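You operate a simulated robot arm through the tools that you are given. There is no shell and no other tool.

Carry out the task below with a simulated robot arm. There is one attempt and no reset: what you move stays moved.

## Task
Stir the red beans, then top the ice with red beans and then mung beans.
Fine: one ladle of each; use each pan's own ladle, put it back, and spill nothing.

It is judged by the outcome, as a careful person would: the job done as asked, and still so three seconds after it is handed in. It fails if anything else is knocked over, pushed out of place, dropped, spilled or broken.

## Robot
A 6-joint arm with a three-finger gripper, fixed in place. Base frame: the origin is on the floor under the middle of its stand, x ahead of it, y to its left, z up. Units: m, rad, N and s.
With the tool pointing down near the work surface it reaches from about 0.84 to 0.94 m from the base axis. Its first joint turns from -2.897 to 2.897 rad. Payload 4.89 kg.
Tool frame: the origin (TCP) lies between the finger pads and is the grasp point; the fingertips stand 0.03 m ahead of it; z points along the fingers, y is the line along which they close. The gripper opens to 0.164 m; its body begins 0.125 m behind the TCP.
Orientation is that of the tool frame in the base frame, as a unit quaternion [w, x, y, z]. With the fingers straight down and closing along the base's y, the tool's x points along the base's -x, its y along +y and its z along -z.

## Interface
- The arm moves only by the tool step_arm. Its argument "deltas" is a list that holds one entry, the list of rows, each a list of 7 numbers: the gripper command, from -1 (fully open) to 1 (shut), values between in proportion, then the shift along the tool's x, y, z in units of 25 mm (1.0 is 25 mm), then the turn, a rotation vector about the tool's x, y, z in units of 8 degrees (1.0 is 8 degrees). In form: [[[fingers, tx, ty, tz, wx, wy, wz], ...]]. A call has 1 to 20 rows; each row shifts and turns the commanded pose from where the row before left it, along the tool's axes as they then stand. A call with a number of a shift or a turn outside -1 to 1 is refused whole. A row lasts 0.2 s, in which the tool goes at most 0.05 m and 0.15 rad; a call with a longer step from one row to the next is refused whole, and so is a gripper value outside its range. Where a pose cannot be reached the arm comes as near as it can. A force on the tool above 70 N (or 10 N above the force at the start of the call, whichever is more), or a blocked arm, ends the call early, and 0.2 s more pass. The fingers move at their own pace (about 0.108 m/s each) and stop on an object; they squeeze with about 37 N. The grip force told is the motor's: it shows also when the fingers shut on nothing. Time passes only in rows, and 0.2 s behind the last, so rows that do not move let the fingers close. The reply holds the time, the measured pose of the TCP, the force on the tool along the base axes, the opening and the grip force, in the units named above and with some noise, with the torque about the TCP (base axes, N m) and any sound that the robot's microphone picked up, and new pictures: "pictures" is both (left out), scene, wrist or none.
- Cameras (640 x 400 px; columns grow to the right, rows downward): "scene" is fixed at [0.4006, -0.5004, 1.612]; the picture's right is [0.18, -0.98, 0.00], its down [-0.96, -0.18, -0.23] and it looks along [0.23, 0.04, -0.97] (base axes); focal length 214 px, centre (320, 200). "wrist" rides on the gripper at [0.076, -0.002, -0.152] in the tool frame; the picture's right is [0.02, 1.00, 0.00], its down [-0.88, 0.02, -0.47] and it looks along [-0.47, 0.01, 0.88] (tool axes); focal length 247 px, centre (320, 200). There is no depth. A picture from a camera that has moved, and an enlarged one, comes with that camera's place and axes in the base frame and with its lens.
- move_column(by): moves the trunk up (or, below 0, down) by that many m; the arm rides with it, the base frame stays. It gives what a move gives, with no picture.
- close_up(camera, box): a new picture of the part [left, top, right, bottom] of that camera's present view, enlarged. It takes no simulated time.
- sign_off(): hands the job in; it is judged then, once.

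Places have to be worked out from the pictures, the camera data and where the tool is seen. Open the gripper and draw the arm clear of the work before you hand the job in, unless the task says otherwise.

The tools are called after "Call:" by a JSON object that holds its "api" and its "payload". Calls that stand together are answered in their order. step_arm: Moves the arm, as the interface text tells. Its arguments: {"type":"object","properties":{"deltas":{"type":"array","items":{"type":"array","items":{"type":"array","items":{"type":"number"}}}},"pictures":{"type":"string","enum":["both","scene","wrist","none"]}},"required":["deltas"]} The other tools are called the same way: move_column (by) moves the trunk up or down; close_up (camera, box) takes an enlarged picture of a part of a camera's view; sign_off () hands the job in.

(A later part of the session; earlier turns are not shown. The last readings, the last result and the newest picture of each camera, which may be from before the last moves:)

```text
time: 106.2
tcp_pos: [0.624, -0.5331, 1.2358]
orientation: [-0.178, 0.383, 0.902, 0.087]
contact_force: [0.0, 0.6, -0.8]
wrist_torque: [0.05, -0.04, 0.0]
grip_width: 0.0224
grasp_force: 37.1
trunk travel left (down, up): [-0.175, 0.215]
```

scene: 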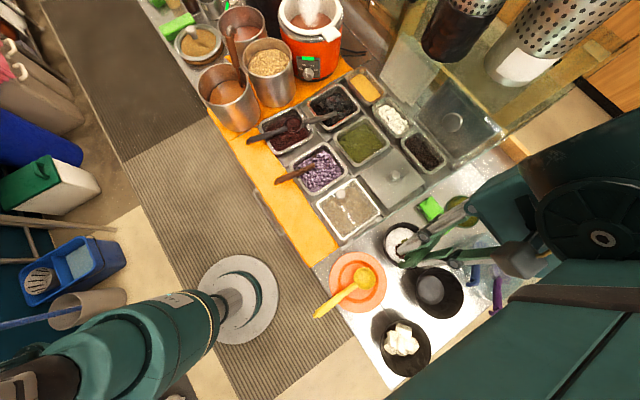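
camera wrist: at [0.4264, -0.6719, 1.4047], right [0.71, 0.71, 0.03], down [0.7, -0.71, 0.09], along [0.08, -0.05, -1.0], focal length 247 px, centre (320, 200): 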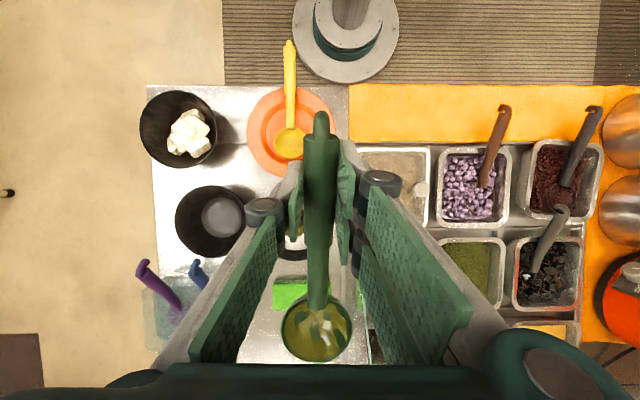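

Back on the pan side without contact. Now moving out and down to about z=1.06 above the mung bean pan.

Call:
{"api": "step_arm", "payload": {"deltas": [[[1, -0.3, 0.2, 0.3, 0, 0, 0], [1, -0.525, 0.388, 0.538, 0, 0, 0], [1, -0.525, 0.388, 0.538, 0, 0, 0], [1, -0.525, 0.388, 0.538, 0, 0, 0], [1, -0.525, 0.388, 0.538, 0, 0, 0], [1, -0.525, 0.388, 0.538, 0, 0, 0], [1, -0.525, 0.388, 0.538, 0, 0, 0], [1, -0.525, 0.388, 0.538, 0, 0, 0], [1, -0.525, 0.388, 0.538, 0, 0, 0], [1, -0.525, 0.388, 0.538, 0, 0, 0], [1, -0.225, 0.188, 0.238, 0, 0, 0], [1, 0, 0, 0, 0, 0, 0]]]}}

Call:
{"api": "close_up", "payload": {"camera": "wrist", "box": [180, 100, 500, 380]}}

```text
time: 108.8
tcp_pos: [0.7427, -0.5124, 1.0597]
orientation: [-0.18, 0.382, 0.902, 0.087]
contact_force: [0.3, -0.9, -1.1]
wrist_torque: [0.09, 0.07, 0.01]
grip_width: 0.0227
grasp_force: 36.5
trunk travel left (down, up): [-0.175, 0.215]
camera wrist: at [0.7322, -0.5076, 1.23], right [0.71, 0.71, 0.03], down [0.7, -0.71, 0.09], along [0.08, -0.05, -1.0], focal length 247 px, centre (320, 200)
```

scene: 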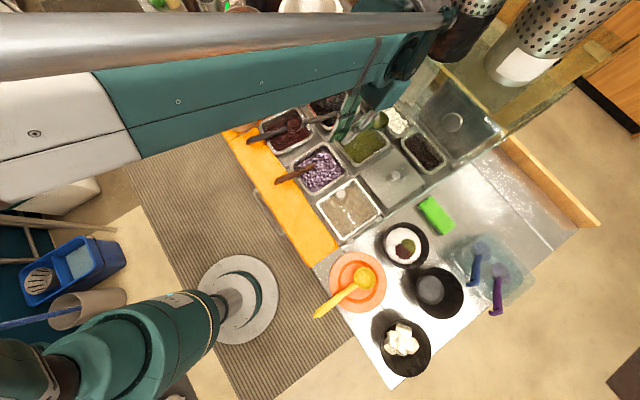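
wrist: 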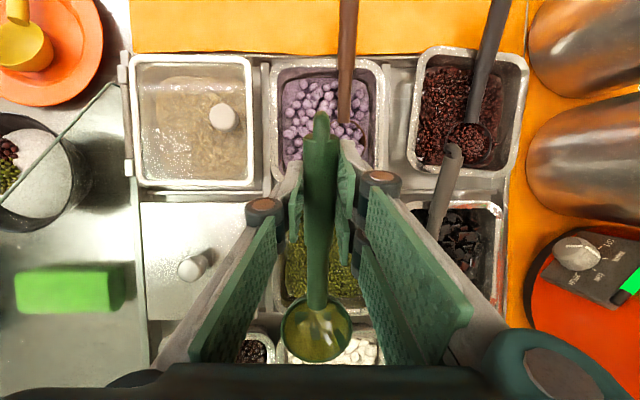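

```text
1.43 times, centred on (340, 240) of wrist
camera zoom: at [0.7322, -0.5076, 1.23], right [0.71, 0.71, 0.03], down [0.7, -0.71, 0.09], along [0.08, -0.05, -1.0], focal length 353 px, centre (291, 143)
```

zoom: 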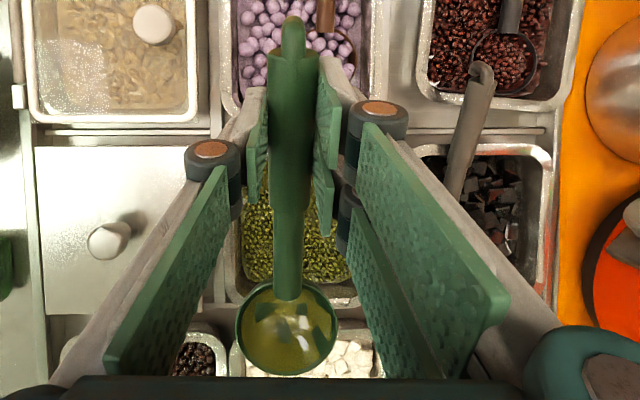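

Cup is over the mung pan. Lowering to just above the beans.

Call:
{"api": "step_arm", "payload": {"deltas": [[[1, -0.253, -0.033, 0.722, 0, 0, 0], [1, -0.253, -0.033, 0.722, 0, 0, 0], [1, -0.253, -0.033, 0.722, 0, 0, 0], [1, -0.253, -0.033, 0.722, 0, 0, 0], [1, -0.253, -0.033, 0.722, 0, 0, 0], [1, -0.253, -0.033, 0.722, 0, 0, 0], [1, 0, 0, 0, 0, 0, 0]]]}}

Call:
{"api": "close_up", "payload": {"camera": "wrist", "box": [180, 100, 500, 380]}}

Call:
{"api": "close_up", "payload": {"camera": "scene", "box": [280, 80, 410, 190]}}

```text
time: 110.4
tcp_pos: [0.7344, -0.5108, 0.9456]
orientation: [-0.179, 0.382, 0.902, 0.087]
contact_force: [-0.8, -0.3, -1.5]
wrist_torque: [0.05, 0.07, -0.04]
grip_width: 0.0226
grasp_force: 36.9
trunk travel left (down, up): [-0.175, 0.215]
camera wrist: at [0.7237, -0.5054, 1.1164], right [0.71, 0.71, 0.03], down [0.7, -0.71, 0.09], along [0.09, -0.05, -1.0], focal length 247 px, centre (320, 200)
```

scene: 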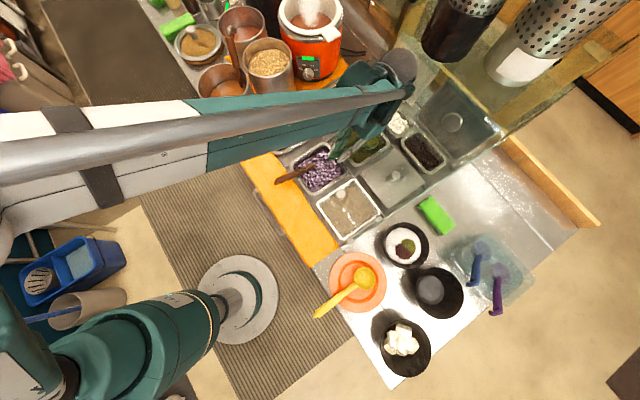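
wrist: 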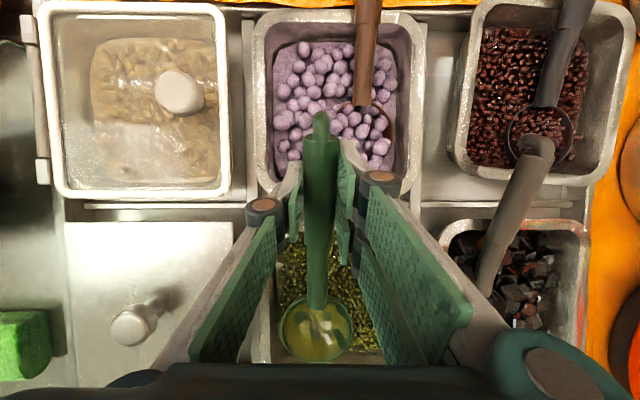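

```text
1.43 times, centred on (340, 240) of wrist
camera zoom: at [0.7237, -0.5054, 1.1164], right [0.71, 0.71, 0.03], down [0.7, -0.71, 0.09], along [0.09, -0.05, -1.0], focal length 353 px, centre (291, 143)
```

zoom: 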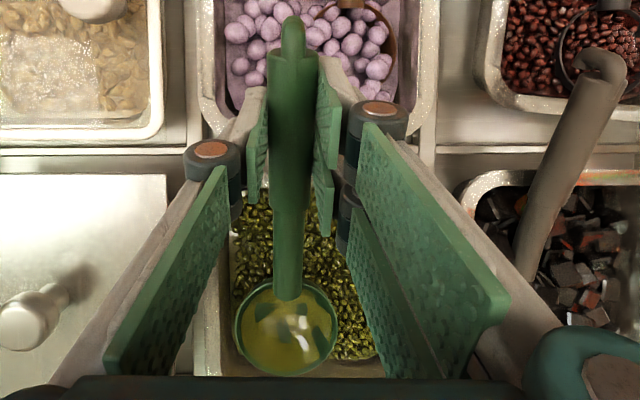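

```text
3.64 times, centred on (345, 135) of scene
camera zoom: at [0.4006, -0.5004, 1.612], right [0.18, -0.98, 0.0], down [-0.96, -0.18, -0.23], along [0.23, 0.04, -0.97], focal length 780 px, centre (229, 436)
```

zoom: 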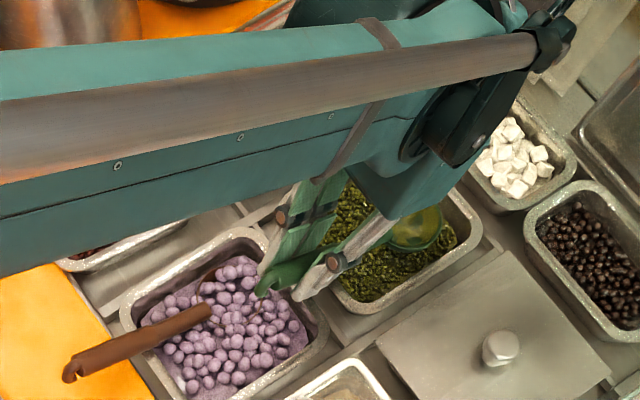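

Lowering the last 3 cm so the cup settles into the beans and the handle comes to the rim.

Call:
{"api": "step_arm", "payload": {"deltas": [[[1, -0.209, 0.101, 0.361, 0, 0, 0], [1, -0.209, 0.101, 0.361, 0, 0, 0], [1, -0.209, 0.101, 0.361, 0, 0, 0], [1, 0, 0, 0, 0, 0, 0]]], "pictures": "wrist"}}

```text
time: 111.4
tcp_pos: [0.7435, -0.5069, 0.9156]
orientation: [-0.179, 0.383, 0.902, 0.087]
contact_force: [0.3, -1.4, -0.5]
wrist_torque: [0.08, 0.06, -0.01]
grip_width: 0.0226
grasp_force: 36.9
trunk travel left (down, up): [-0.175, 0.215]
camera wrist: at [0.7331, -0.5027, 1.0863], right [0.71, 0.71, 0.03], down [0.7, -0.71, 0.09], along [0.09, -0.05, -1.0], focal length 247 px, centre (320, 200)
```

wrist: 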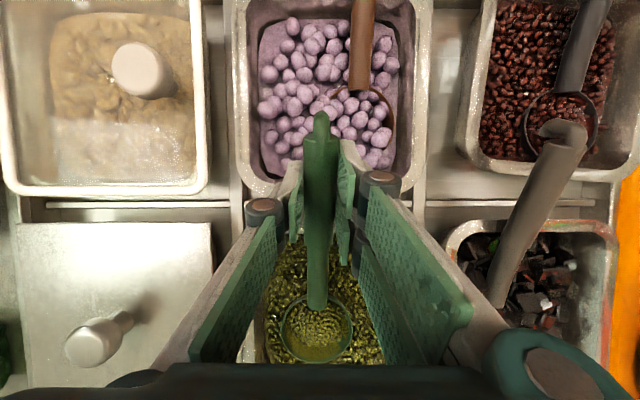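

No rim contact yet; easing down a few millimetres until the handle touches.

Call:
{"api": "step_arm", "payload": {"deltas": [[[1, -0.03, 0, 0.07, 0, 0, 0], [1, -0.03, 0, 0.07, 0, 0, 0], [1, 0, 0, 0, 0, 0, 0]]], "pictures": "none"}}

```text
time: 112.2
tcp_pos: [0.7436, -0.5074, 0.9122]
orientation: [-0.178, 0.383, 0.902, 0.086]
contact_force: [-1.0, -0.3, 1.8]
wrist_torque: [-0.21, -0.16, -0.02]
grip_width: 0.0222
grasp_force: 36.9
trunk travel left (down, up): [-0.175, 0.215]
```

The handle is just touching the rim (small torque change). One more millimetre, then opening the fingers gently.

Call:
{"api": "step_arm", "payload": {"deltas": [[[1, -0.016, 0, 0.037, 0, 0, 0], [1, 0, 0, 0, 0, 0, 0], [0.85, 0, 0, 0, 0, 0, 0], [0.65, 0, 0, 0, 0, 0, 0], [0.45, 0, 0, 0, 0, 0, 0], [0.3, 0, 0, 0, 0, 0, 0], [0.3, 0, 0, 0, 0, 0, 0]]]}}

Call:
{"api": "close_up", "payload": {"camera": "wrist", "box": [180, 60, 500, 360]}}

```text
time: 113.8
tcp_pos: [0.744, -0.5058, 0.9102]
orientation: [-0.179, 0.383, 0.902, 0.087]
contact_force: [-0.5, -0.1, 1.0]
wrist_torque: [0.0, 0.02, 0.02]
grip_width: 0.0572
grasp_force: 0.1
trunk travel left (down, up): [-0.175, 0.215]
camera wrist: at [0.7333, -0.5019, 1.0814], right [0.71, 0.71, 0.03], down [0.7, -0.71, 0.09], along [0.09, -0.05, -1.0], focal length 247 px, centre (320, 200)
```

scene: 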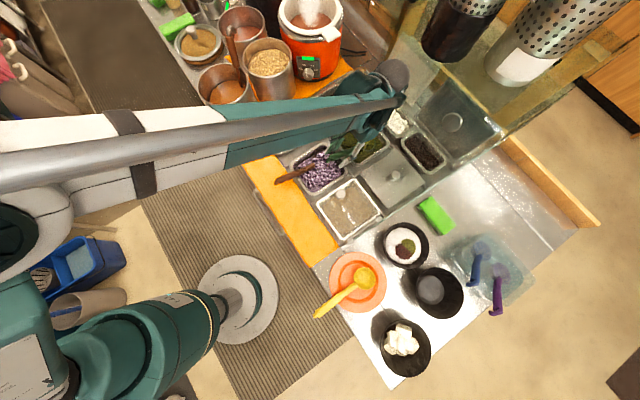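
wrist: 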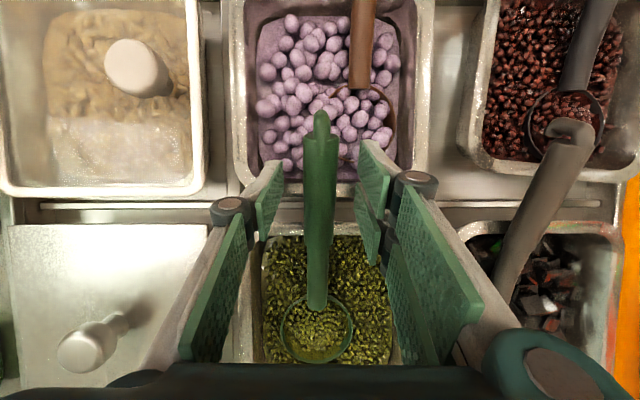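

```text
1.33 times, centred on (340, 210) of wrist
camera zoom: at [0.7333, -0.5019, 1.0814], right [0.71, 0.71, 0.03], down [0.7, -0.71, 0.09], along [0.09, -0.05, -1.0], focal length 329 px, centre (293, 187)
```

zoom: 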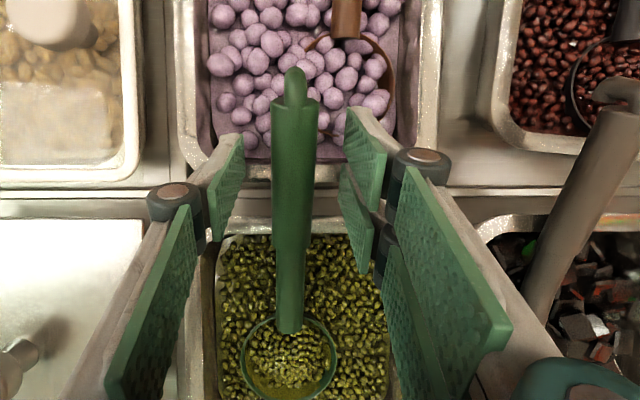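

The green ladle rests in its pan. Withdrawing along the tool axis.

Call:
{"api": "step_arm", "payload": {"deltas": [[[0.3, 0, 0, -0.4, 0, 0, 0], [0.3, 0, 0, -0.7, 0, 0, 0], [0.3, 0, 0, -0.9, 0, 0, 0], [0.3, 0, 0, -0.9, 0, 0, 0], [0.3, 0, 0, -0.9, 0, 0, 0], [0.3, 0.3, 0, -0.9, 0, 0, 0], [0.3, 0.3, 0, -0.9, 0, 0, 0], [0.3, 0.4, 0, -0.9, 0, 0, 0]]]}}

Call:
{"api": "close_up", "payload": {"camera": "wrist", "box": [180, 60, 560, 330]}}

```text
time: 115.6
tcp_pos: [0.77, -0.5387, 1.071]
orientation: [-0.179, 0.382, 0.902, 0.087]
contact_force: [0.4, 0.2, 0.2]
wrist_torque: [0.06, 0.05, 0.0]
grip_width: 0.0575
grasp_force: 0.1
trunk travel left (down, up): [-0.175, 0.215]
camera wrist: at [0.7595, -0.5343, 1.2415], right [0.71, 0.71, 0.03], down [0.7, -0.71, 0.09], along [0.08, -0.05, -1.0], focal length 247 px, centre (320, 200)
```

scene: 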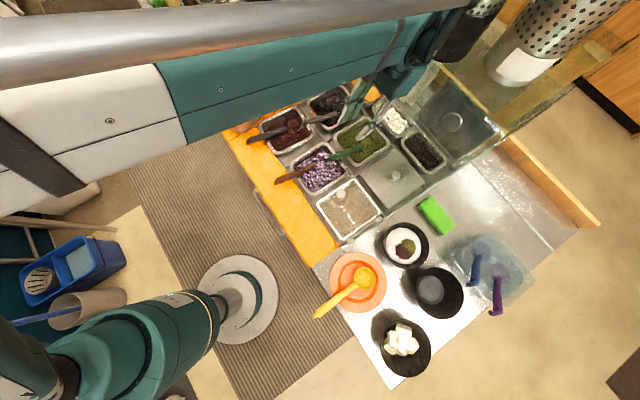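
wrist: 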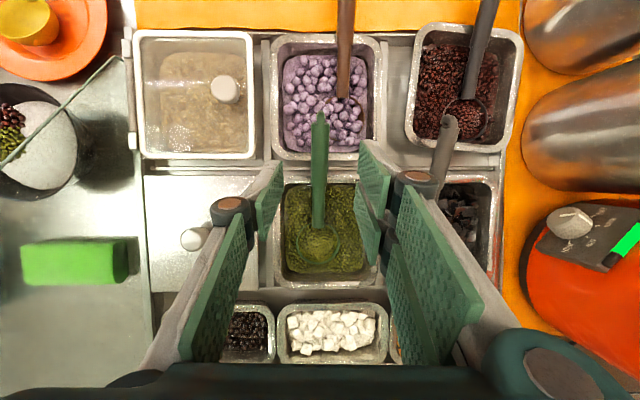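

```text
1.48 times, centred on (370, 195) of wrist
camera zoom: at [0.7595, -0.5343, 1.2415], right [0.71, 0.71, 0.03], down [0.7, -0.71, 0.09], along [0.08, -0.05, -1.0], focal length 366 px, centre (246, 207)
```

zoom: 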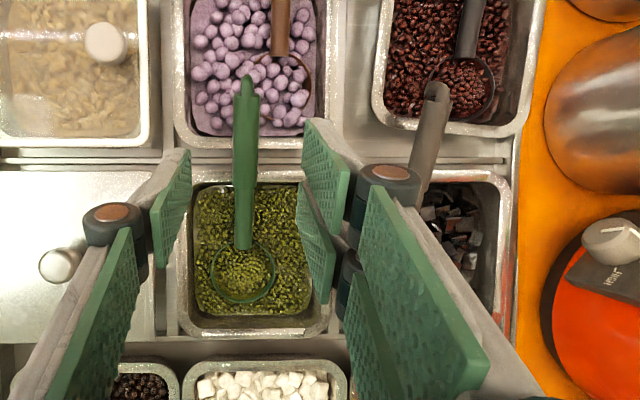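

Both ladles are back. Before finishing, I want to compare the pans with the starting picture, since the red bean pan looks slightly turned in this view.

Call:
{"api": "close_up", "payload": {"camera": "scene", "box": [260, 95, 400, 195]}}

Call:
{"api": "close_up", "payload": {"camera": "scene", "box": [365, 205, 465, 295]}}

Call:
{"api": "close_up", "payload": {"camera": "wrist", "box": [380, 0, 560, 170]}}

```text
4.00 times, centred on (330, 145) of scene
camera zoom: at [0.4006, -0.5004, 1.612], right [0.18, -0.98, 0.0], down [-0.96, -0.18, -0.23], along [0.23, 0.04, -0.97], focal length 858 px, centre (280, 420)
```

zoom: 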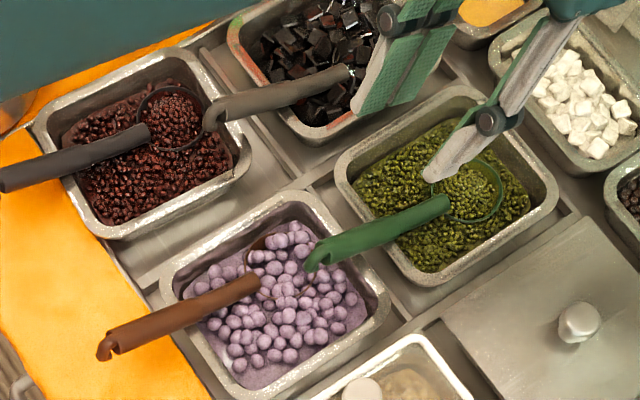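

```text
4.44 times, centred on (415, 250) of scene
camera zoom: at [0.4006, -0.5004, 1.612], right [0.18, -0.98, 0.0], down [-0.96, -0.18, -0.23], along [0.23, 0.04, -0.97], focal length 953 px, centre (-102, -22)
```

zoom: 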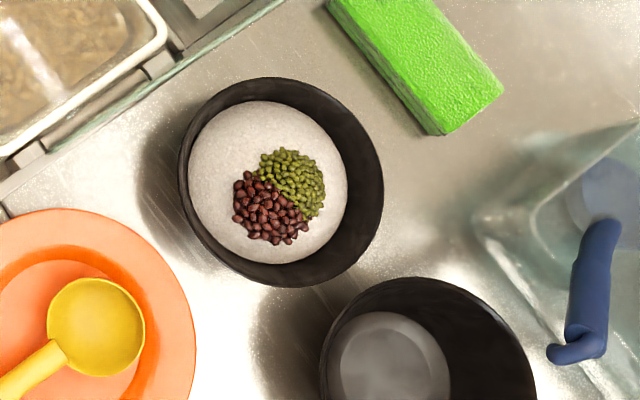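

```text
2.35 times, centred on (470, 85) of wrist
camera zoom: at [0.7595, -0.5343, 1.2415], right [0.71, 0.71, 0.03], down [0.7, -0.71, 0.09], along [0.08, -0.05, -1.0], focal length 581 px, centre (-33, 471)
```

zoom: 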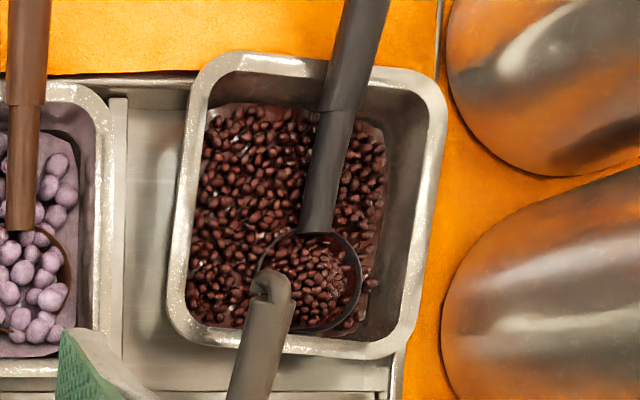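

The red bean pan has been pushed about 2–3 cm and turned ~5° (most likely from the early fingertip touches on its rim): its center is now near (lat 0.384, u −0.783) versus (0.360, −0.801) originally. I must set it back. I'll bring the tool vertical and hover over its left wall to look for a safe pinch on the rim.

Call:
{"api": "step_arm", "payload": {"deltas": [[[0.3, 0, 0, 0, 0, -0.72, 0], [0.3, 0, 0, 0, 0, -0.72, 0], [0.3, 0, 0, 0, 0, -0.72, 0], [0.3, 0, 0, 0, 0, -0.72, 0], [0.3, 0.776, 0.717, 0, 0, 0, 0], [0.3, 0.776, 0.717, 0, 0, 0, 0], [0.3, 0.776, 0.717, 0, 0, 0, 0], [0.3, 0.776, 0.717, 0, 0, 0, 0], [0.3, 0.776, 0.717, 0, 0, 0, 0], [0.3, 0.776, 0.717, 0, 0, 0, 0], [0.3, 0.776, 0.717, 0, 0, 0, 0], [0.3, 0.776, 0.717, 0, 0, 0, 0], [0.3, 0, 0, 0, 0, 0, 0]]]}}

Call:
{"api": "close_up", "payload": {"camera": "wrist", "box": [200, 40, 480, 290]}}

Call:
{"api": "close_up", "payload": {"camera": "scene", "box": [240, 85, 340, 170]}}

```text
time: 118.4
tcp_pos: [0.7646, -0.3251, 1.0727]
orientation: [0.005, 0.392, 0.92, 0.009]
contact_force: [-0.2, 0.0, 0.7]
wrist_torque: [-0.05, 0.01, -0.02]
grip_width: 0.0574
grasp_force: 0.0
trunk travel left (down, up): [-0.175, 0.215]
camera wrist: at [0.7091, -0.2732, 1.2246], right [0.71, 0.71, 0.02], down [0.62, -0.63, 0.48], along [0.35, -0.32, -0.88], focal length 247 px, centre (320, 200)
```

scene: 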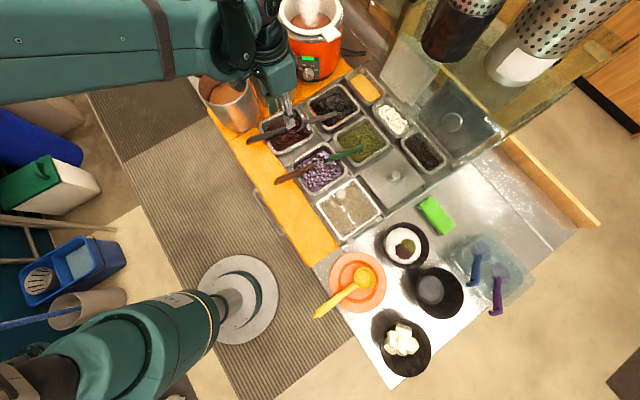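
wrist: 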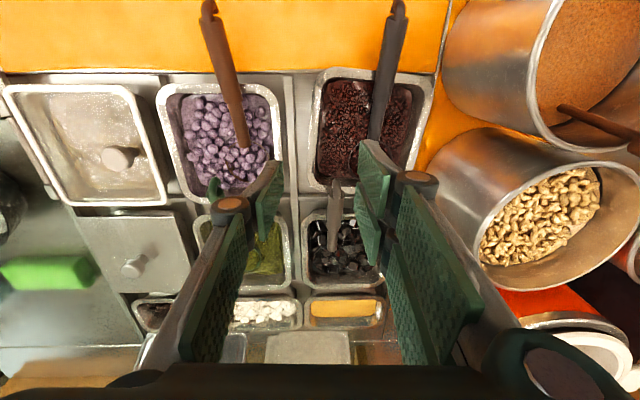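

```text
1.60 times, centred on (340, 165) of wrist
camera zoom: at [0.7091, -0.2732, 1.2246], right [0.71, 0.71, 0.02], down [0.62, -0.63, 0.48], along [0.35, -0.32, -0.88], focal length 395 px, centre (288, 256)
```

zoom: 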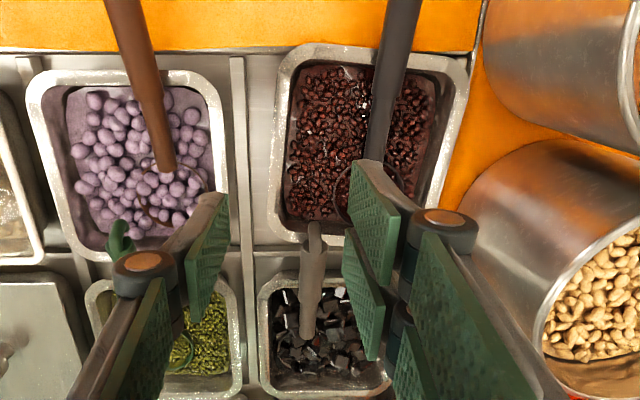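

```text
4.71 times, centred on (290, 128) of scene
camera zoom: at [0.4006, -0.5004, 1.612], right [0.18, -0.98, 0.0], down [-0.96, -0.18, -0.23], along [0.23, 0.04, -0.97], focal length 1009 px, centre (461, 541)
```

zoom: 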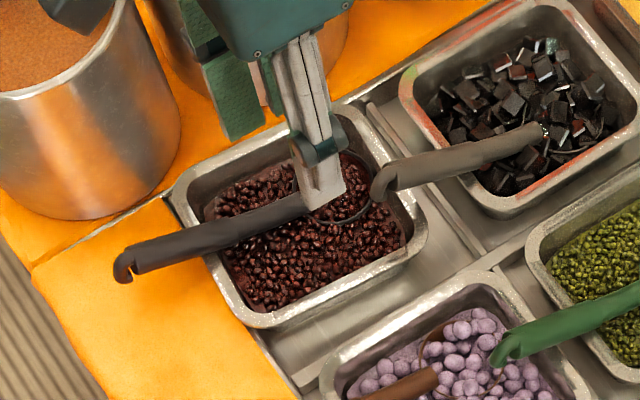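

The neatest way to set the pan straight is to use its own ladle: regrip the red ladle as before and nudge the pan's inner walls with the cup. First I tilt the tool as in the first grasp and move over the ladle's handle.

Call:
{"api": "step_arm", "payload": {"deltas": [[[0.3, 0, 0, 0, -0.4, 0.72, 0], [0.3, 0, 0, 0, -0.4, 0.72, 0], [0.3, 0, 0, 0, -0.4, 0.72, 0], [0.3, 0, 0, 0, -0.3, 0.72, 0], [0.3, 0.031, 0.421, 0.727, 0, 0, 0], [0.3, 0.031, 0.421, 0.727, 0, 0, 0], [0.3, 0.031, 0.421, 0.727, 0, 0, 0], [0.3, 0.031, 0.421, 0.727, 0, 0, 0], [0.3, 0, 0, 0, 0, 0, 0]]], "pictures": "wrist"}}

Call:
{"api": "close_up", "payload": {"camera": "wrist", "box": [180, 30, 500, 330]}}

```text
time: 120.4
tcp_pos: [0.7868, -0.2649, 1.0178]
orientation: [-0.137, 0.379, 0.897, 0.182]
contact_force: [0.4, -0.2, -0.5]
wrist_torque: [-0.02, 0.01, -0.01]
grip_width: 0.0573
grasp_force: 0.1
trunk travel left (down, up): [-0.175, 0.215]
camera wrist: at [0.7517, -0.2835, 1.183], right [0.72, 0.66, 0.23], down [0.66, -0.75, 0.09], along [0.23, 0.09, -0.97], focal length 247 px, centre (320, 200)
```

wrist: 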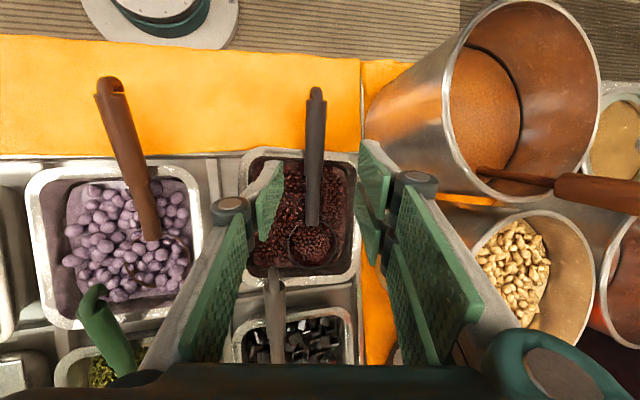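

```text
1.33 times, centred on (340, 180) of wrist
camera zoom: at [0.7517, -0.2835, 1.183], right [0.72, 0.66, 0.23], down [0.66, -0.75, 0.09], along [0.23, 0.09, -0.97], focal length 329 px, centre (293, 227)
```

zoom: 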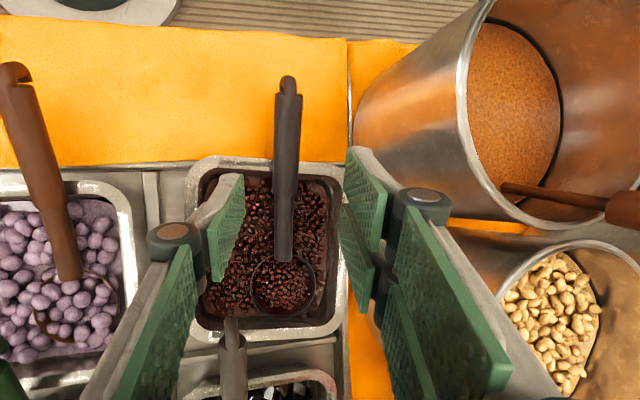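

Handle found at lat ≈0.395. Descending to straddle it slightly higher up (so the fingertips stay well above the shifted rim).

Call:
{"api": "step_arm", "payload": {"deltas": [[[0.3, 0.57, -0.17, 0.3, 0, 0, 0], [0.3, 0, 0, 0.7, 0, 0, 0], [0.3, 0, 0, 0.8, 0, 0, 0], [0.3, 0, 0, 0.8, 0, 0, 0], [0.3, 0, 0, 0.8, 0, 0, 0], [0.3, 0, 0, 0.7, 0, 0, 0], [0.3, 0, 0, 0.5, 0, 0, 0], [0.3, 0, 0, 0, 0, 0, 0]]], "pictures": "wrist"}}

Call:
{"api": "close_up", "payload": {"camera": "wrist", "box": [180, 60, 500, 360]}}

```text
time: 122.2
tcp_pos: [0.7609, -0.2101, 0.9184]
orientation: [-0.138, 0.379, 0.897, 0.182]
contact_force: [-0.6, 0.1, -0.2]
wrist_torque: [0.02, -0.01, 0.0]
grip_width: 0.0575
grasp_force: 0.0
trunk travel left (down, up): [-0.175, 0.215]
camera wrist: at [0.725, -0.2292, 1.0853], right [0.72, 0.66, 0.23], down [0.66, -0.75, 0.09], along [0.23, 0.09, -0.97], focal length 247 px, centre (320, 200)
```

wrist: 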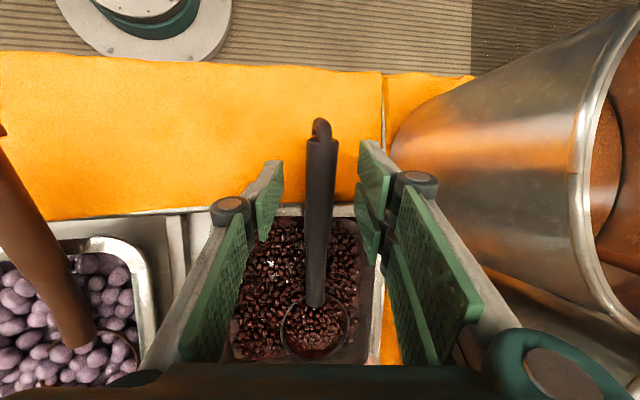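

```text
1.33 times, centred on (340, 210) of wrist
camera zoom: at [0.725, -0.2292, 1.0853], right [0.72, 0.66, 0.23], down [0.66, -0.75, 0.09], along [0.23, 0.09, -0.97], focal length 329 px, centre (293, 187)
```

zoom: 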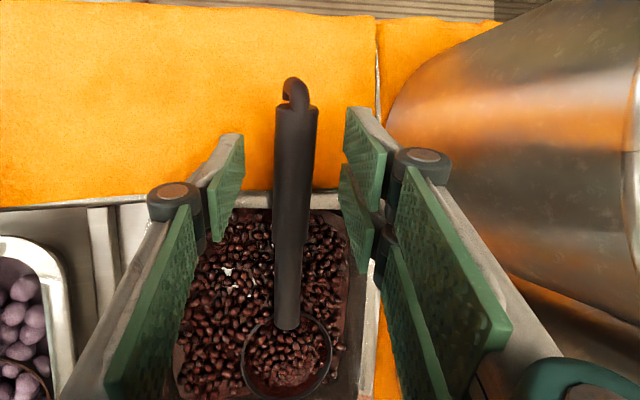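

Straddling the handle without contact. Closing on it now.

Call:
{"api": "step_arm", "payload": {"deltas": [[[0.3, 0, 0, 0.15, 0, 0, 0], [0.5, 0, 0, 0, 0, 0, 0], [0.8, 0, 0, 0, 0, 0, 0], [1, 0, 0, 0, 0, 0, 0], [1, 0, 0, 0, 0, 0, 0], [1, 0, 0, 0, 0, 0, 0]]]}}

Call:
{"api": "close_up", "payload": {"camera": "scene", "box": [240, 85, 340, 170]}}

Call:
{"api": "close_up", "payload": {"camera": "wrist", "box": [180, 100, 500, 380]}}

```text
time: 123.6
tcp_pos: [0.7595, -0.2086, 0.9173]
orientation: [-0.138, 0.379, 0.897, 0.182]
contact_force: [1.3, -1.0, 1.0]
wrist_torque: [-0.03, 0.0, 0.0]
grip_width: 0.0233
grasp_force: 37.1
trunk travel left (down, up): [-0.175, 0.215]
camera wrist: at [0.7245, -0.228, 1.0823], right [0.72, 0.66, 0.23], down [0.66, -0.75, 0.09], along [0.23, 0.09, -0.97], focal length 247 px, centre (320, 200)
```

scene: 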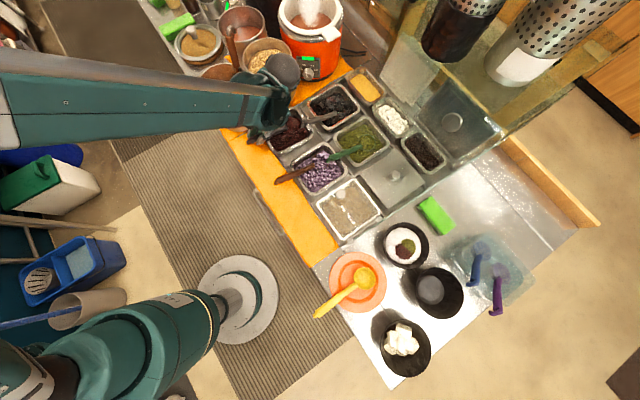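
wrist: 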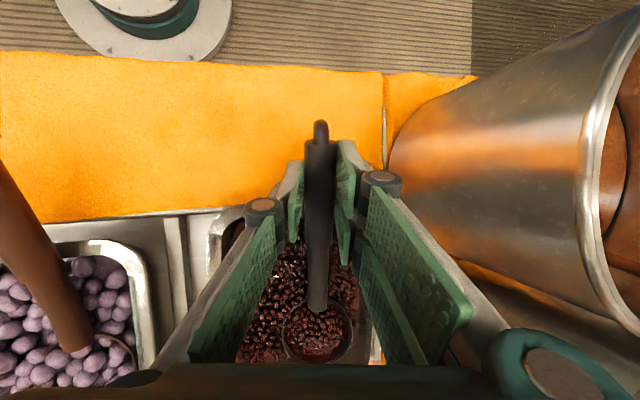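

```text
4.71 times, centred on (290, 128) of scene
camera zoom: at [0.4006, -0.5004, 1.612], right [0.18, -0.98, 0.0], down [-0.96, -0.18, -0.23], along [0.23, 0.04, -0.97], focal length 1009 px, centre (461, 541)
```

zoom: 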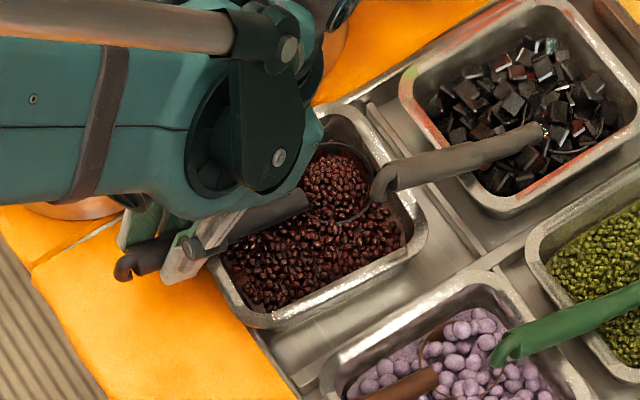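

```text
1.43 times, centred on (340, 240) of wrist
camera zoom: at [0.7245, -0.228, 1.0823], right [0.72, 0.66, 0.23], down [0.66, -0.75, 0.09], along [0.23, 0.09, -0.97], focal length 353 px, centre (291, 143)
```

zoom: 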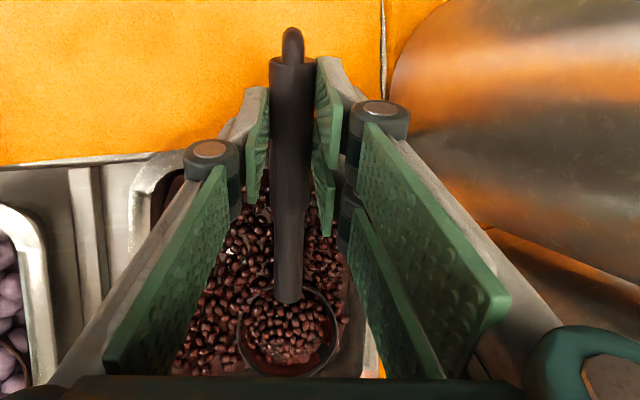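

Ladle is firmly held again. I'll lift the handle just off the rim, dip the cup, and move it to the near-left part of the pan ready to nudge the left wall.

Call:
{"api": "step_arm", "payload": {"deltas": [[[1, 0.123, 0.071, -0.287, 0, 0.6, 0], [1, 0.033, -0.489, -0.101, 0, 0, 0], [1, 0.033, -0.489, -0.101, 0, 0, 0], [1, 0.496, -0.03, 0.26, 0, 0, 0], [1, 0.496, -0.03, 0.26, 0, 0, 0], [1, 0.496, -0.03, 0.26, 0, 0, 0], [1, 0, 0, 0, 0, 0, 0]]]}}

Call:
{"api": "close_up", "payload": {"camera": "wrist", "box": [180, 100, 500, 380]}}

Call:
{"api": "close_up", "payload": {"camera": "scene", "box": [240, 85, 340, 170]}}

```text
time: 125.2
tcp_pos: [0.7117, -0.1965, 0.9243]
orientation: [-0.175, 0.371, 0.89, 0.197]
contact_force: [3.4, -3.6, 12.7]
wrist_torque: [-0.65, -0.76, -0.03]
grip_width: 0.0232
grasp_force: 36.9
trunk travel left (down, up): [-0.175, 0.215]
camera wrist: at [0.6867, -0.2251, 1.09], right [0.72, 0.66, 0.23], down [0.68, -0.74, 0.01], along [0.17, 0.15, -0.97], focal length 247 px, centre (320, 200)
```

scene: 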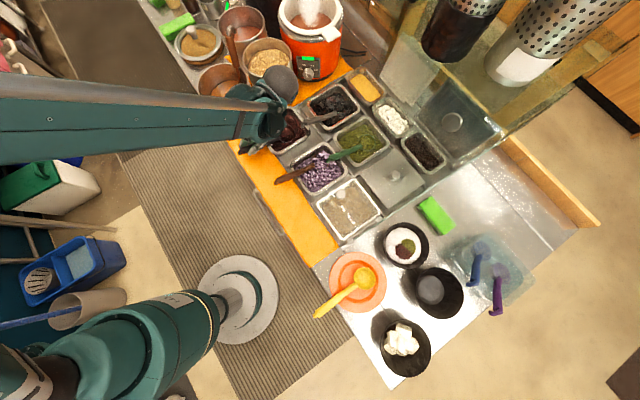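
wrist: 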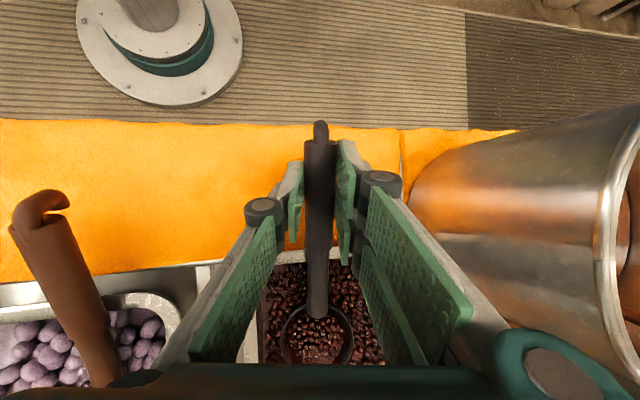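

```text
1.43 times, centred on (340, 240) of wrist
camera zoom: at [0.6867, -0.2251, 1.09], right [0.72, 0.66, 0.23], down [0.68, -0.74, 0.01], along [0.17, 0.15, -0.97], focal length 353 px, centre (291, 143)
```

zoom: 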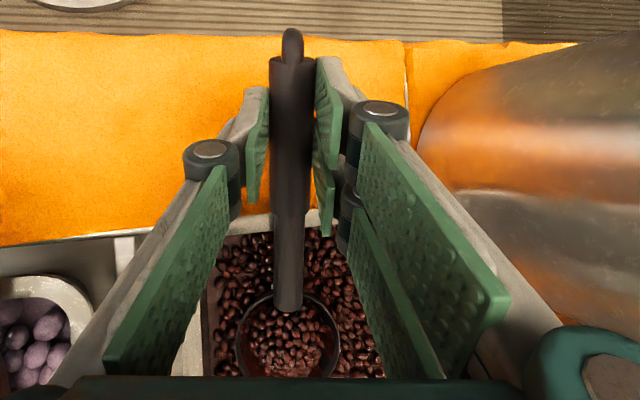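

```text
4.71 times, centred on (290, 128) of scene
camera zoom: at [0.4006, -0.5004, 1.612], right [0.18, -0.98, 0.0], down [-0.96, -0.18, -0.23], along [0.23, 0.04, -0.97], focal length 1009 px, centre (461, 541)
```

zoom: 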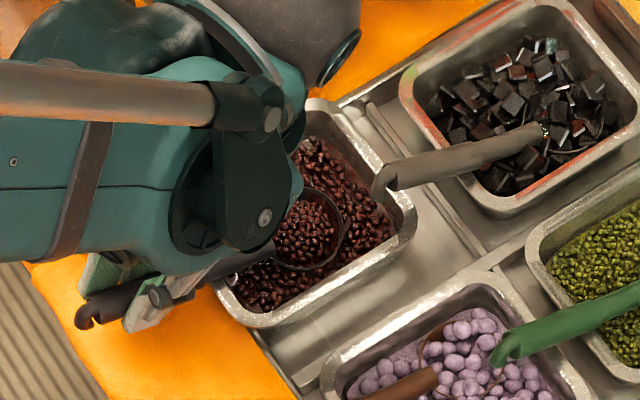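

The sloped handle is bearing on the near rim at this position (13 N), which would push the pan the wrong way. I'm raising slightly and moving back toward the far side, then re-measuring the pan.

Call:
{"api": "step_arm", "payload": {"deltas": [[[1, 0.279, 0.126, -0.518, 0, 0, 0], [1, -0.354, 0.016, -0.187, 0, 0, 0], [1, -0.354, 0.016, -0.187, 0, 0, 0], [1, -0.354, 0.016, -0.187, 0, 0, 0], [1, 0, 0, 0, 0, 0, 0]]]}}

Call:
{"api": "close_up", "payload": {"camera": "wrist", "box": [180, 100, 500, 380]}}

Call:
{"api": "close_up", "payload": {"camera": "scene", "box": [240, 85, 340, 170]}}

```text
time: 126.4
tcp_pos: [0.7339, -0.2169, 0.9379]
orientation: [-0.175, 0.372, 0.89, 0.198]
contact_force: [0.5, -0.3, -1.3]
wrist_torque: [0.06, 0.1, -0.03]
grip_width: 0.0233
grasp_force: 36.9
trunk travel left (down, up): [-0.175, 0.215]
camera wrist: at [0.7074, -0.2473, 1.1044], right [0.72, 0.66, 0.23], down [0.68, -0.74, 0.01], along [0.17, 0.15, -0.97], focal length 247 px, centre (320, 200)
```

scene: 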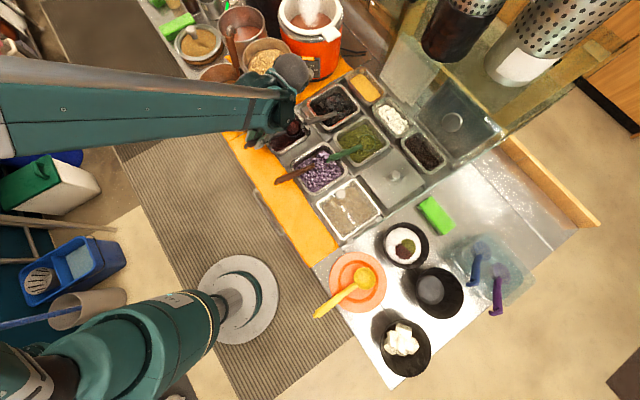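
wrist: 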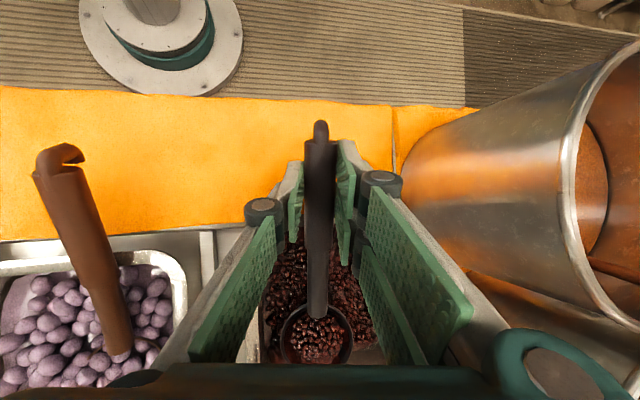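

```text
1.43 times, centred on (340, 240) of wrist
camera zoom: at [0.7074, -0.2473, 1.1044], right [0.72, 0.66, 0.23], down [0.68, -0.74, 0.01], along [0.17, 0.15, -0.97], focal length 353 px, centre (291, 143)
```

zoom: 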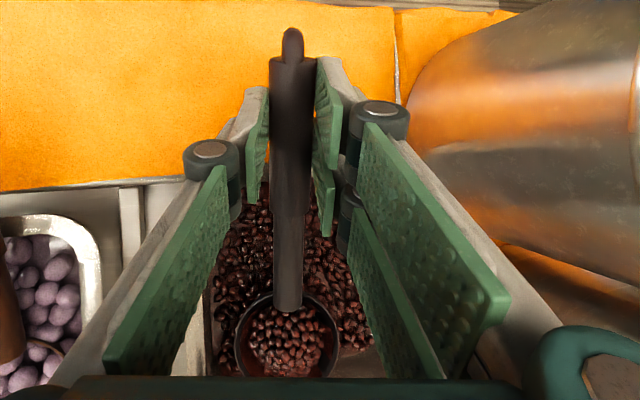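

```text
4.71 times, centred on (290, 128) of scene
camera zoom: at [0.4006, -0.5004, 1.612], right [0.18, -0.98, 0.0], down [-0.96, -0.18, -0.23], along [0.23, 0.04, -0.97], focal length 1009 px, centre (461, 541)
```

zoom: 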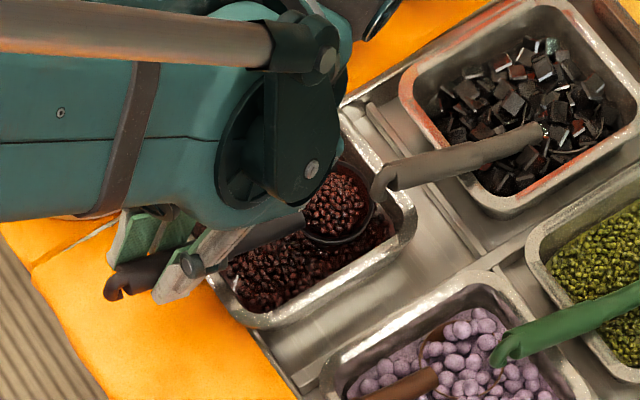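

The pan now sits near (left edge ≈0.317, near edge ≈−0.696); it needs to go about 2.7 cm left and 3 cm away. I'll place the cup beside the middle of the left wall (handle clear of the rim) and then nudge left in small steps.

Call:
{"api": "step_arm", "payload": {"deltas": [[[1, 0.508, -0.036, 0.262, 0, 0, 0], [1, 0.508, -0.036, 0.262, 0, 0, 0], [1, 0.508, -0.036, 0.262, 0, 0, 0], [1, 0, 0, 0, 0, 0, 0]]], "pictures": "none"}}

```text
time: 127.4
tcp_pos: [0.7011, -0.1875, 0.9401]
orientation: [-0.175, 0.371, 0.891, 0.197]
contact_force: [1.0, 1.0, -1.5]
wrist_torque: [0.04, 0.06, -0.01]
grip_width: 0.0232
grasp_force: 36.2
trunk travel left (down, up): [-0.175, 0.215]
```

Call:
{"api": "step_arm", "payload": {"deltas": [[[1, 0.012, -0.233, -0.054, 0, 0, 0], [1, 0.012, -0.233, -0.054, 0, 0, 0], [1, 0.012, -0.233, -0.054, 0, 0, 0], [1, 0, 0, 0, 0, 0, 0]]]}}

Call:
{"api": "close_up", "payload": {"camera": "scene", "box": [240, 85, 340, 170]}}

Call:
{"api": "close_up", "payload": {"camera": "wrist", "box": [180, 100, 500, 380]}}

```text
time: 128.4
tcp_pos: [0.6912, -0.1999, 0.9392]
orientation: [-0.175, 0.371, 0.89, 0.197]
contact_force: [1.9, 0.8, -0.6]
wrist_torque: [0.12, -0.02, 0.27]
grip_width: 0.0232
grasp_force: 36.8
trunk travel left (down, up): [-0.175, 0.215]
camera wrist: at [0.6645, -0.2297, 1.1055], right [0.72, 0.66, 0.23], down [0.68, -0.74, 0.01], along [0.17, 0.15, -0.97], focal length 247 px, centre (320, 200)
```

scene: 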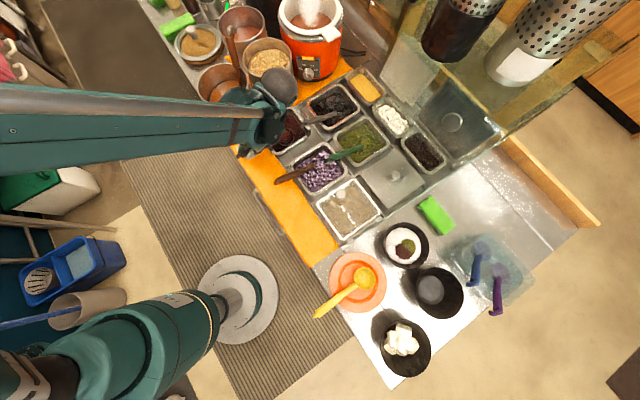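
wrist: 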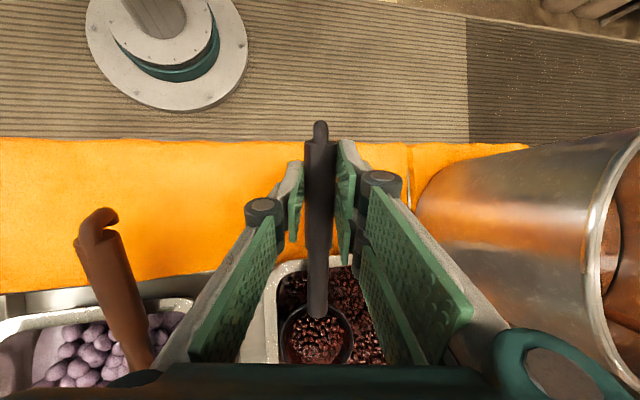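

```text
4.71 times, centred on (290, 128) of scene
camera zoom: at [0.4006, -0.5004, 1.612], right [0.18, -0.98, 0.0], down [-0.96, -0.18, -0.23], along [0.23, 0.04, -0.97], focal length 1009 px, centre (461, 541)
```

zoom: 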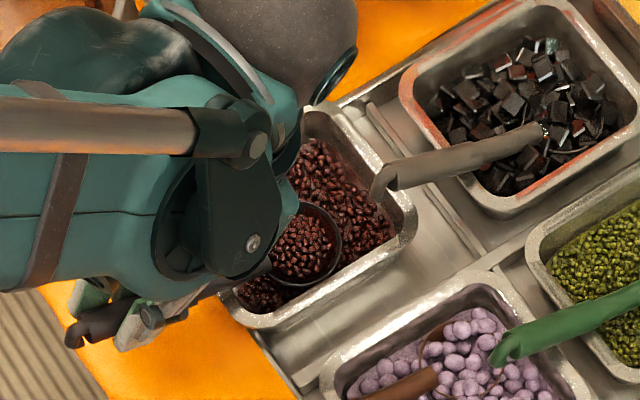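

```text
1.43 times, centred on (340, 240) of wrist
camera zoom: at [0.6645, -0.2297, 1.1055], right [0.72, 0.66, 0.23], down [0.68, -0.74, 0.01], along [0.17, 0.15, -0.97], focal length 353 px, centre (291, 143)
```

zoom: 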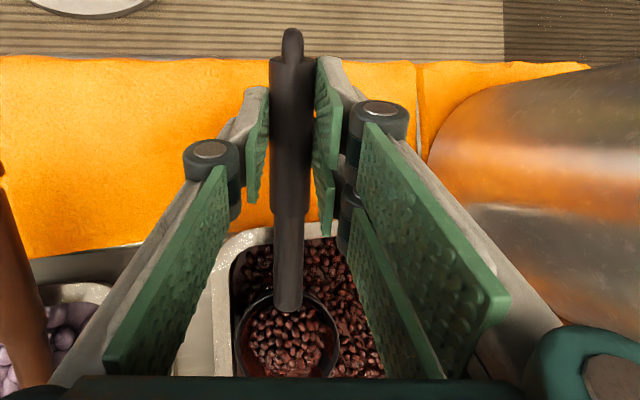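

The cup's left side has just reached the inner left wall (slight torque). Continuing the nudge leftwards in small steps.

Call:
{"api": "step_arm", "payload": {"deltas": [[[1, 0.012, -0.233, -0.054, 0, 0, 0], [1, 0.012, -0.233, -0.054, 0, 0, 0], [1, 0.012, -0.233, -0.054, 0, 0, 0], [1, 0, 0, 0, 0, 0, 0]]]}}

Call:
{"api": "close_up", "payload": {"camera": "scene", "box": [240, 85, 340, 170]}}

Call:
{"api": "close_up", "payload": {"camera": "wrist", "box": [180, 100, 500, 380]}}

```text
time: 129.4
tcp_pos: [0.6777, -0.2132, 0.9385]
orientation: [-0.175, 0.372, 0.89, 0.197]
contact_force: [1.2, 0.9, -0.3]
wrist_torque: [0.07, -0.05, 0.21]
grip_width: 0.0232
grasp_force: 37.3
trunk travel left (down, up): [-0.175, 0.215]
camera wrist: at [0.6518, -0.2424, 1.1055], right [0.72, 0.66, 0.23], down [0.68, -0.74, 0.01], along [0.17, 0.15, -0.97], focal length 247 px, centre (320, 200)
```

scene: 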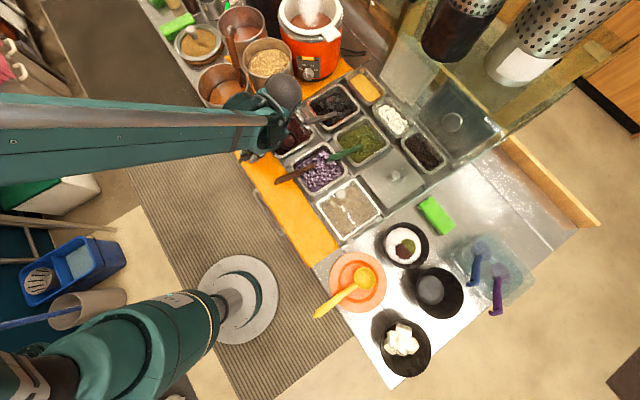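
wrist: 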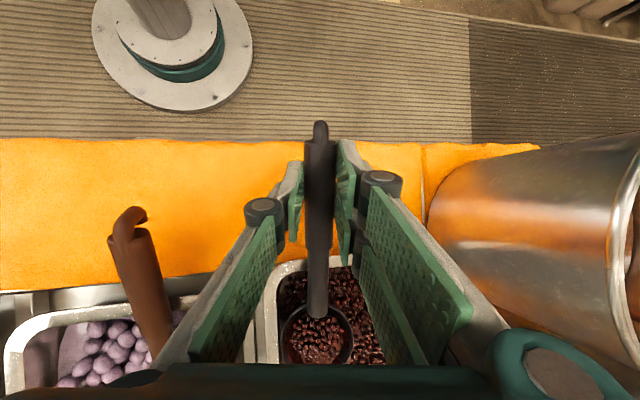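

```text
4.71 times, centred on (290, 128) of scene
camera zoom: at [0.4006, -0.5004, 1.612], right [0.18, -0.98, 0.0], down [-0.96, -0.18, -0.23], along [0.23, 0.04, -0.97], focal length 1009 px, centre (461, 541)
```

zoom: 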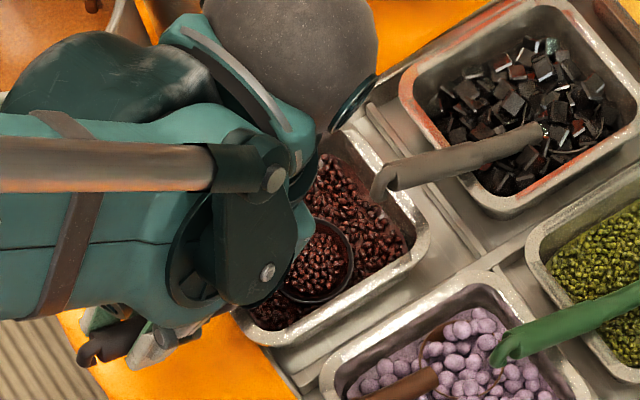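

```text
1.43 times, centred on (340, 240) of wrist
camera zoom: at [0.6518, -0.2424, 1.1055], right [0.72, 0.66, 0.23], down [0.68, -0.74, 0.01], along [0.17, 0.15, -0.97], focal length 353 px, centre (291, 143)
```

zoom: 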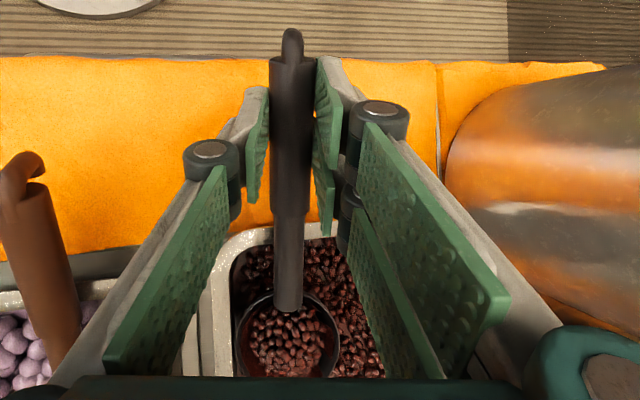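

The pan slid about 1.6 cm left. Next I'll bring the cup across to the far wall, slightly left of center, and push the pan away from the robot.

Call:
{"api": "step_arm", "payload": {"deltas": [[[1, -0.025, 0.486, 0.112, 0, 0, 0], [1, -0.025, 0.486, 0.112, 0, 0, 0], [1, -0.488, 0.014, -0.163, 0, 0, 0], [1, -0.488, 0.014, -0.163, 0, 0, 0], [1, -0.488, 0.014, -0.163, 0, 0, 0], [1, 0, 0, 0, 0, 0, 0]]]}}

Call:
{"api": "close_up", "payload": {"camera": "wrist", "box": [180, 100, 500, 380]}}

Call:
{"api": "close_up", "payload": {"camera": "scene", "box": [240, 85, 340, 170]}}

```text
time: 130.8
tcp_pos: [0.7208, -0.2229, 0.9319]
orientation: [-0.176, 0.37, 0.891, 0.196]
contact_force: [-0.6, 0.1, -0.8]
wrist_torque: [0.07, 0.07, 0.0]
grip_width: 0.0231
grasp_force: 37.4
trunk travel left (down, up): [-0.175, 0.215]
camera wrist: at [0.6958, -0.2525, 1.098], right [0.72, 0.66, 0.23], down [0.68, -0.74, 0.01], along [0.17, 0.15, -0.97], focal length 247 px, centre (320, 200)
```

scene: 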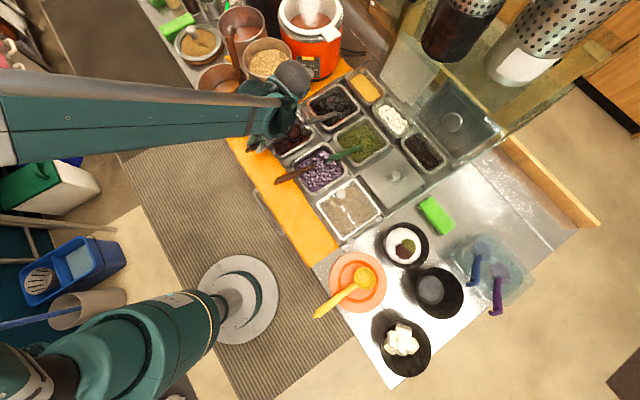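
wrist: 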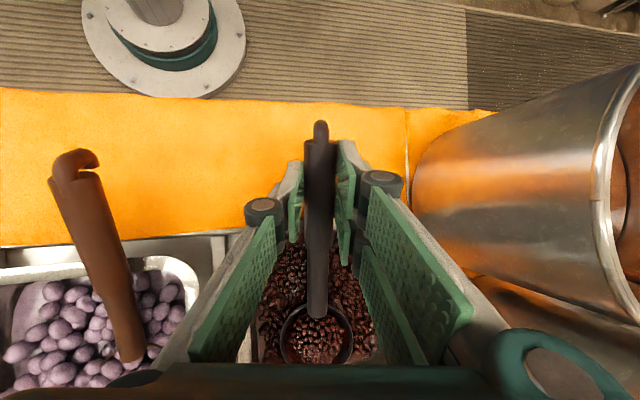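

```text
1.43 times, centred on (340, 240) of wrist
camera zoom: at [0.6958, -0.2525, 1.098], right [0.72, 0.66, 0.23], down [0.68, -0.74, 0.01], along [0.17, 0.15, -0.97], focal length 353 px, centre (291, 143)
```

zoom: 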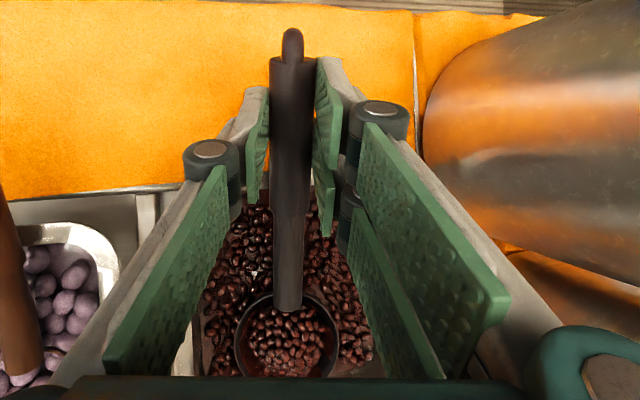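

```text
4.71 times, centred on (290, 128) of scene
camera zoom: at [0.4006, -0.5004, 1.612], right [0.18, -0.98, 0.0], down [-0.96, -0.18, -0.23], along [0.23, 0.04, -0.97], focal length 1009 px, centre (461, 541)
```

zoom: 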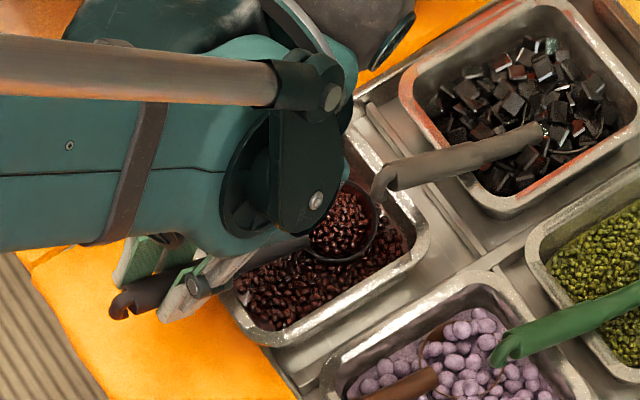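

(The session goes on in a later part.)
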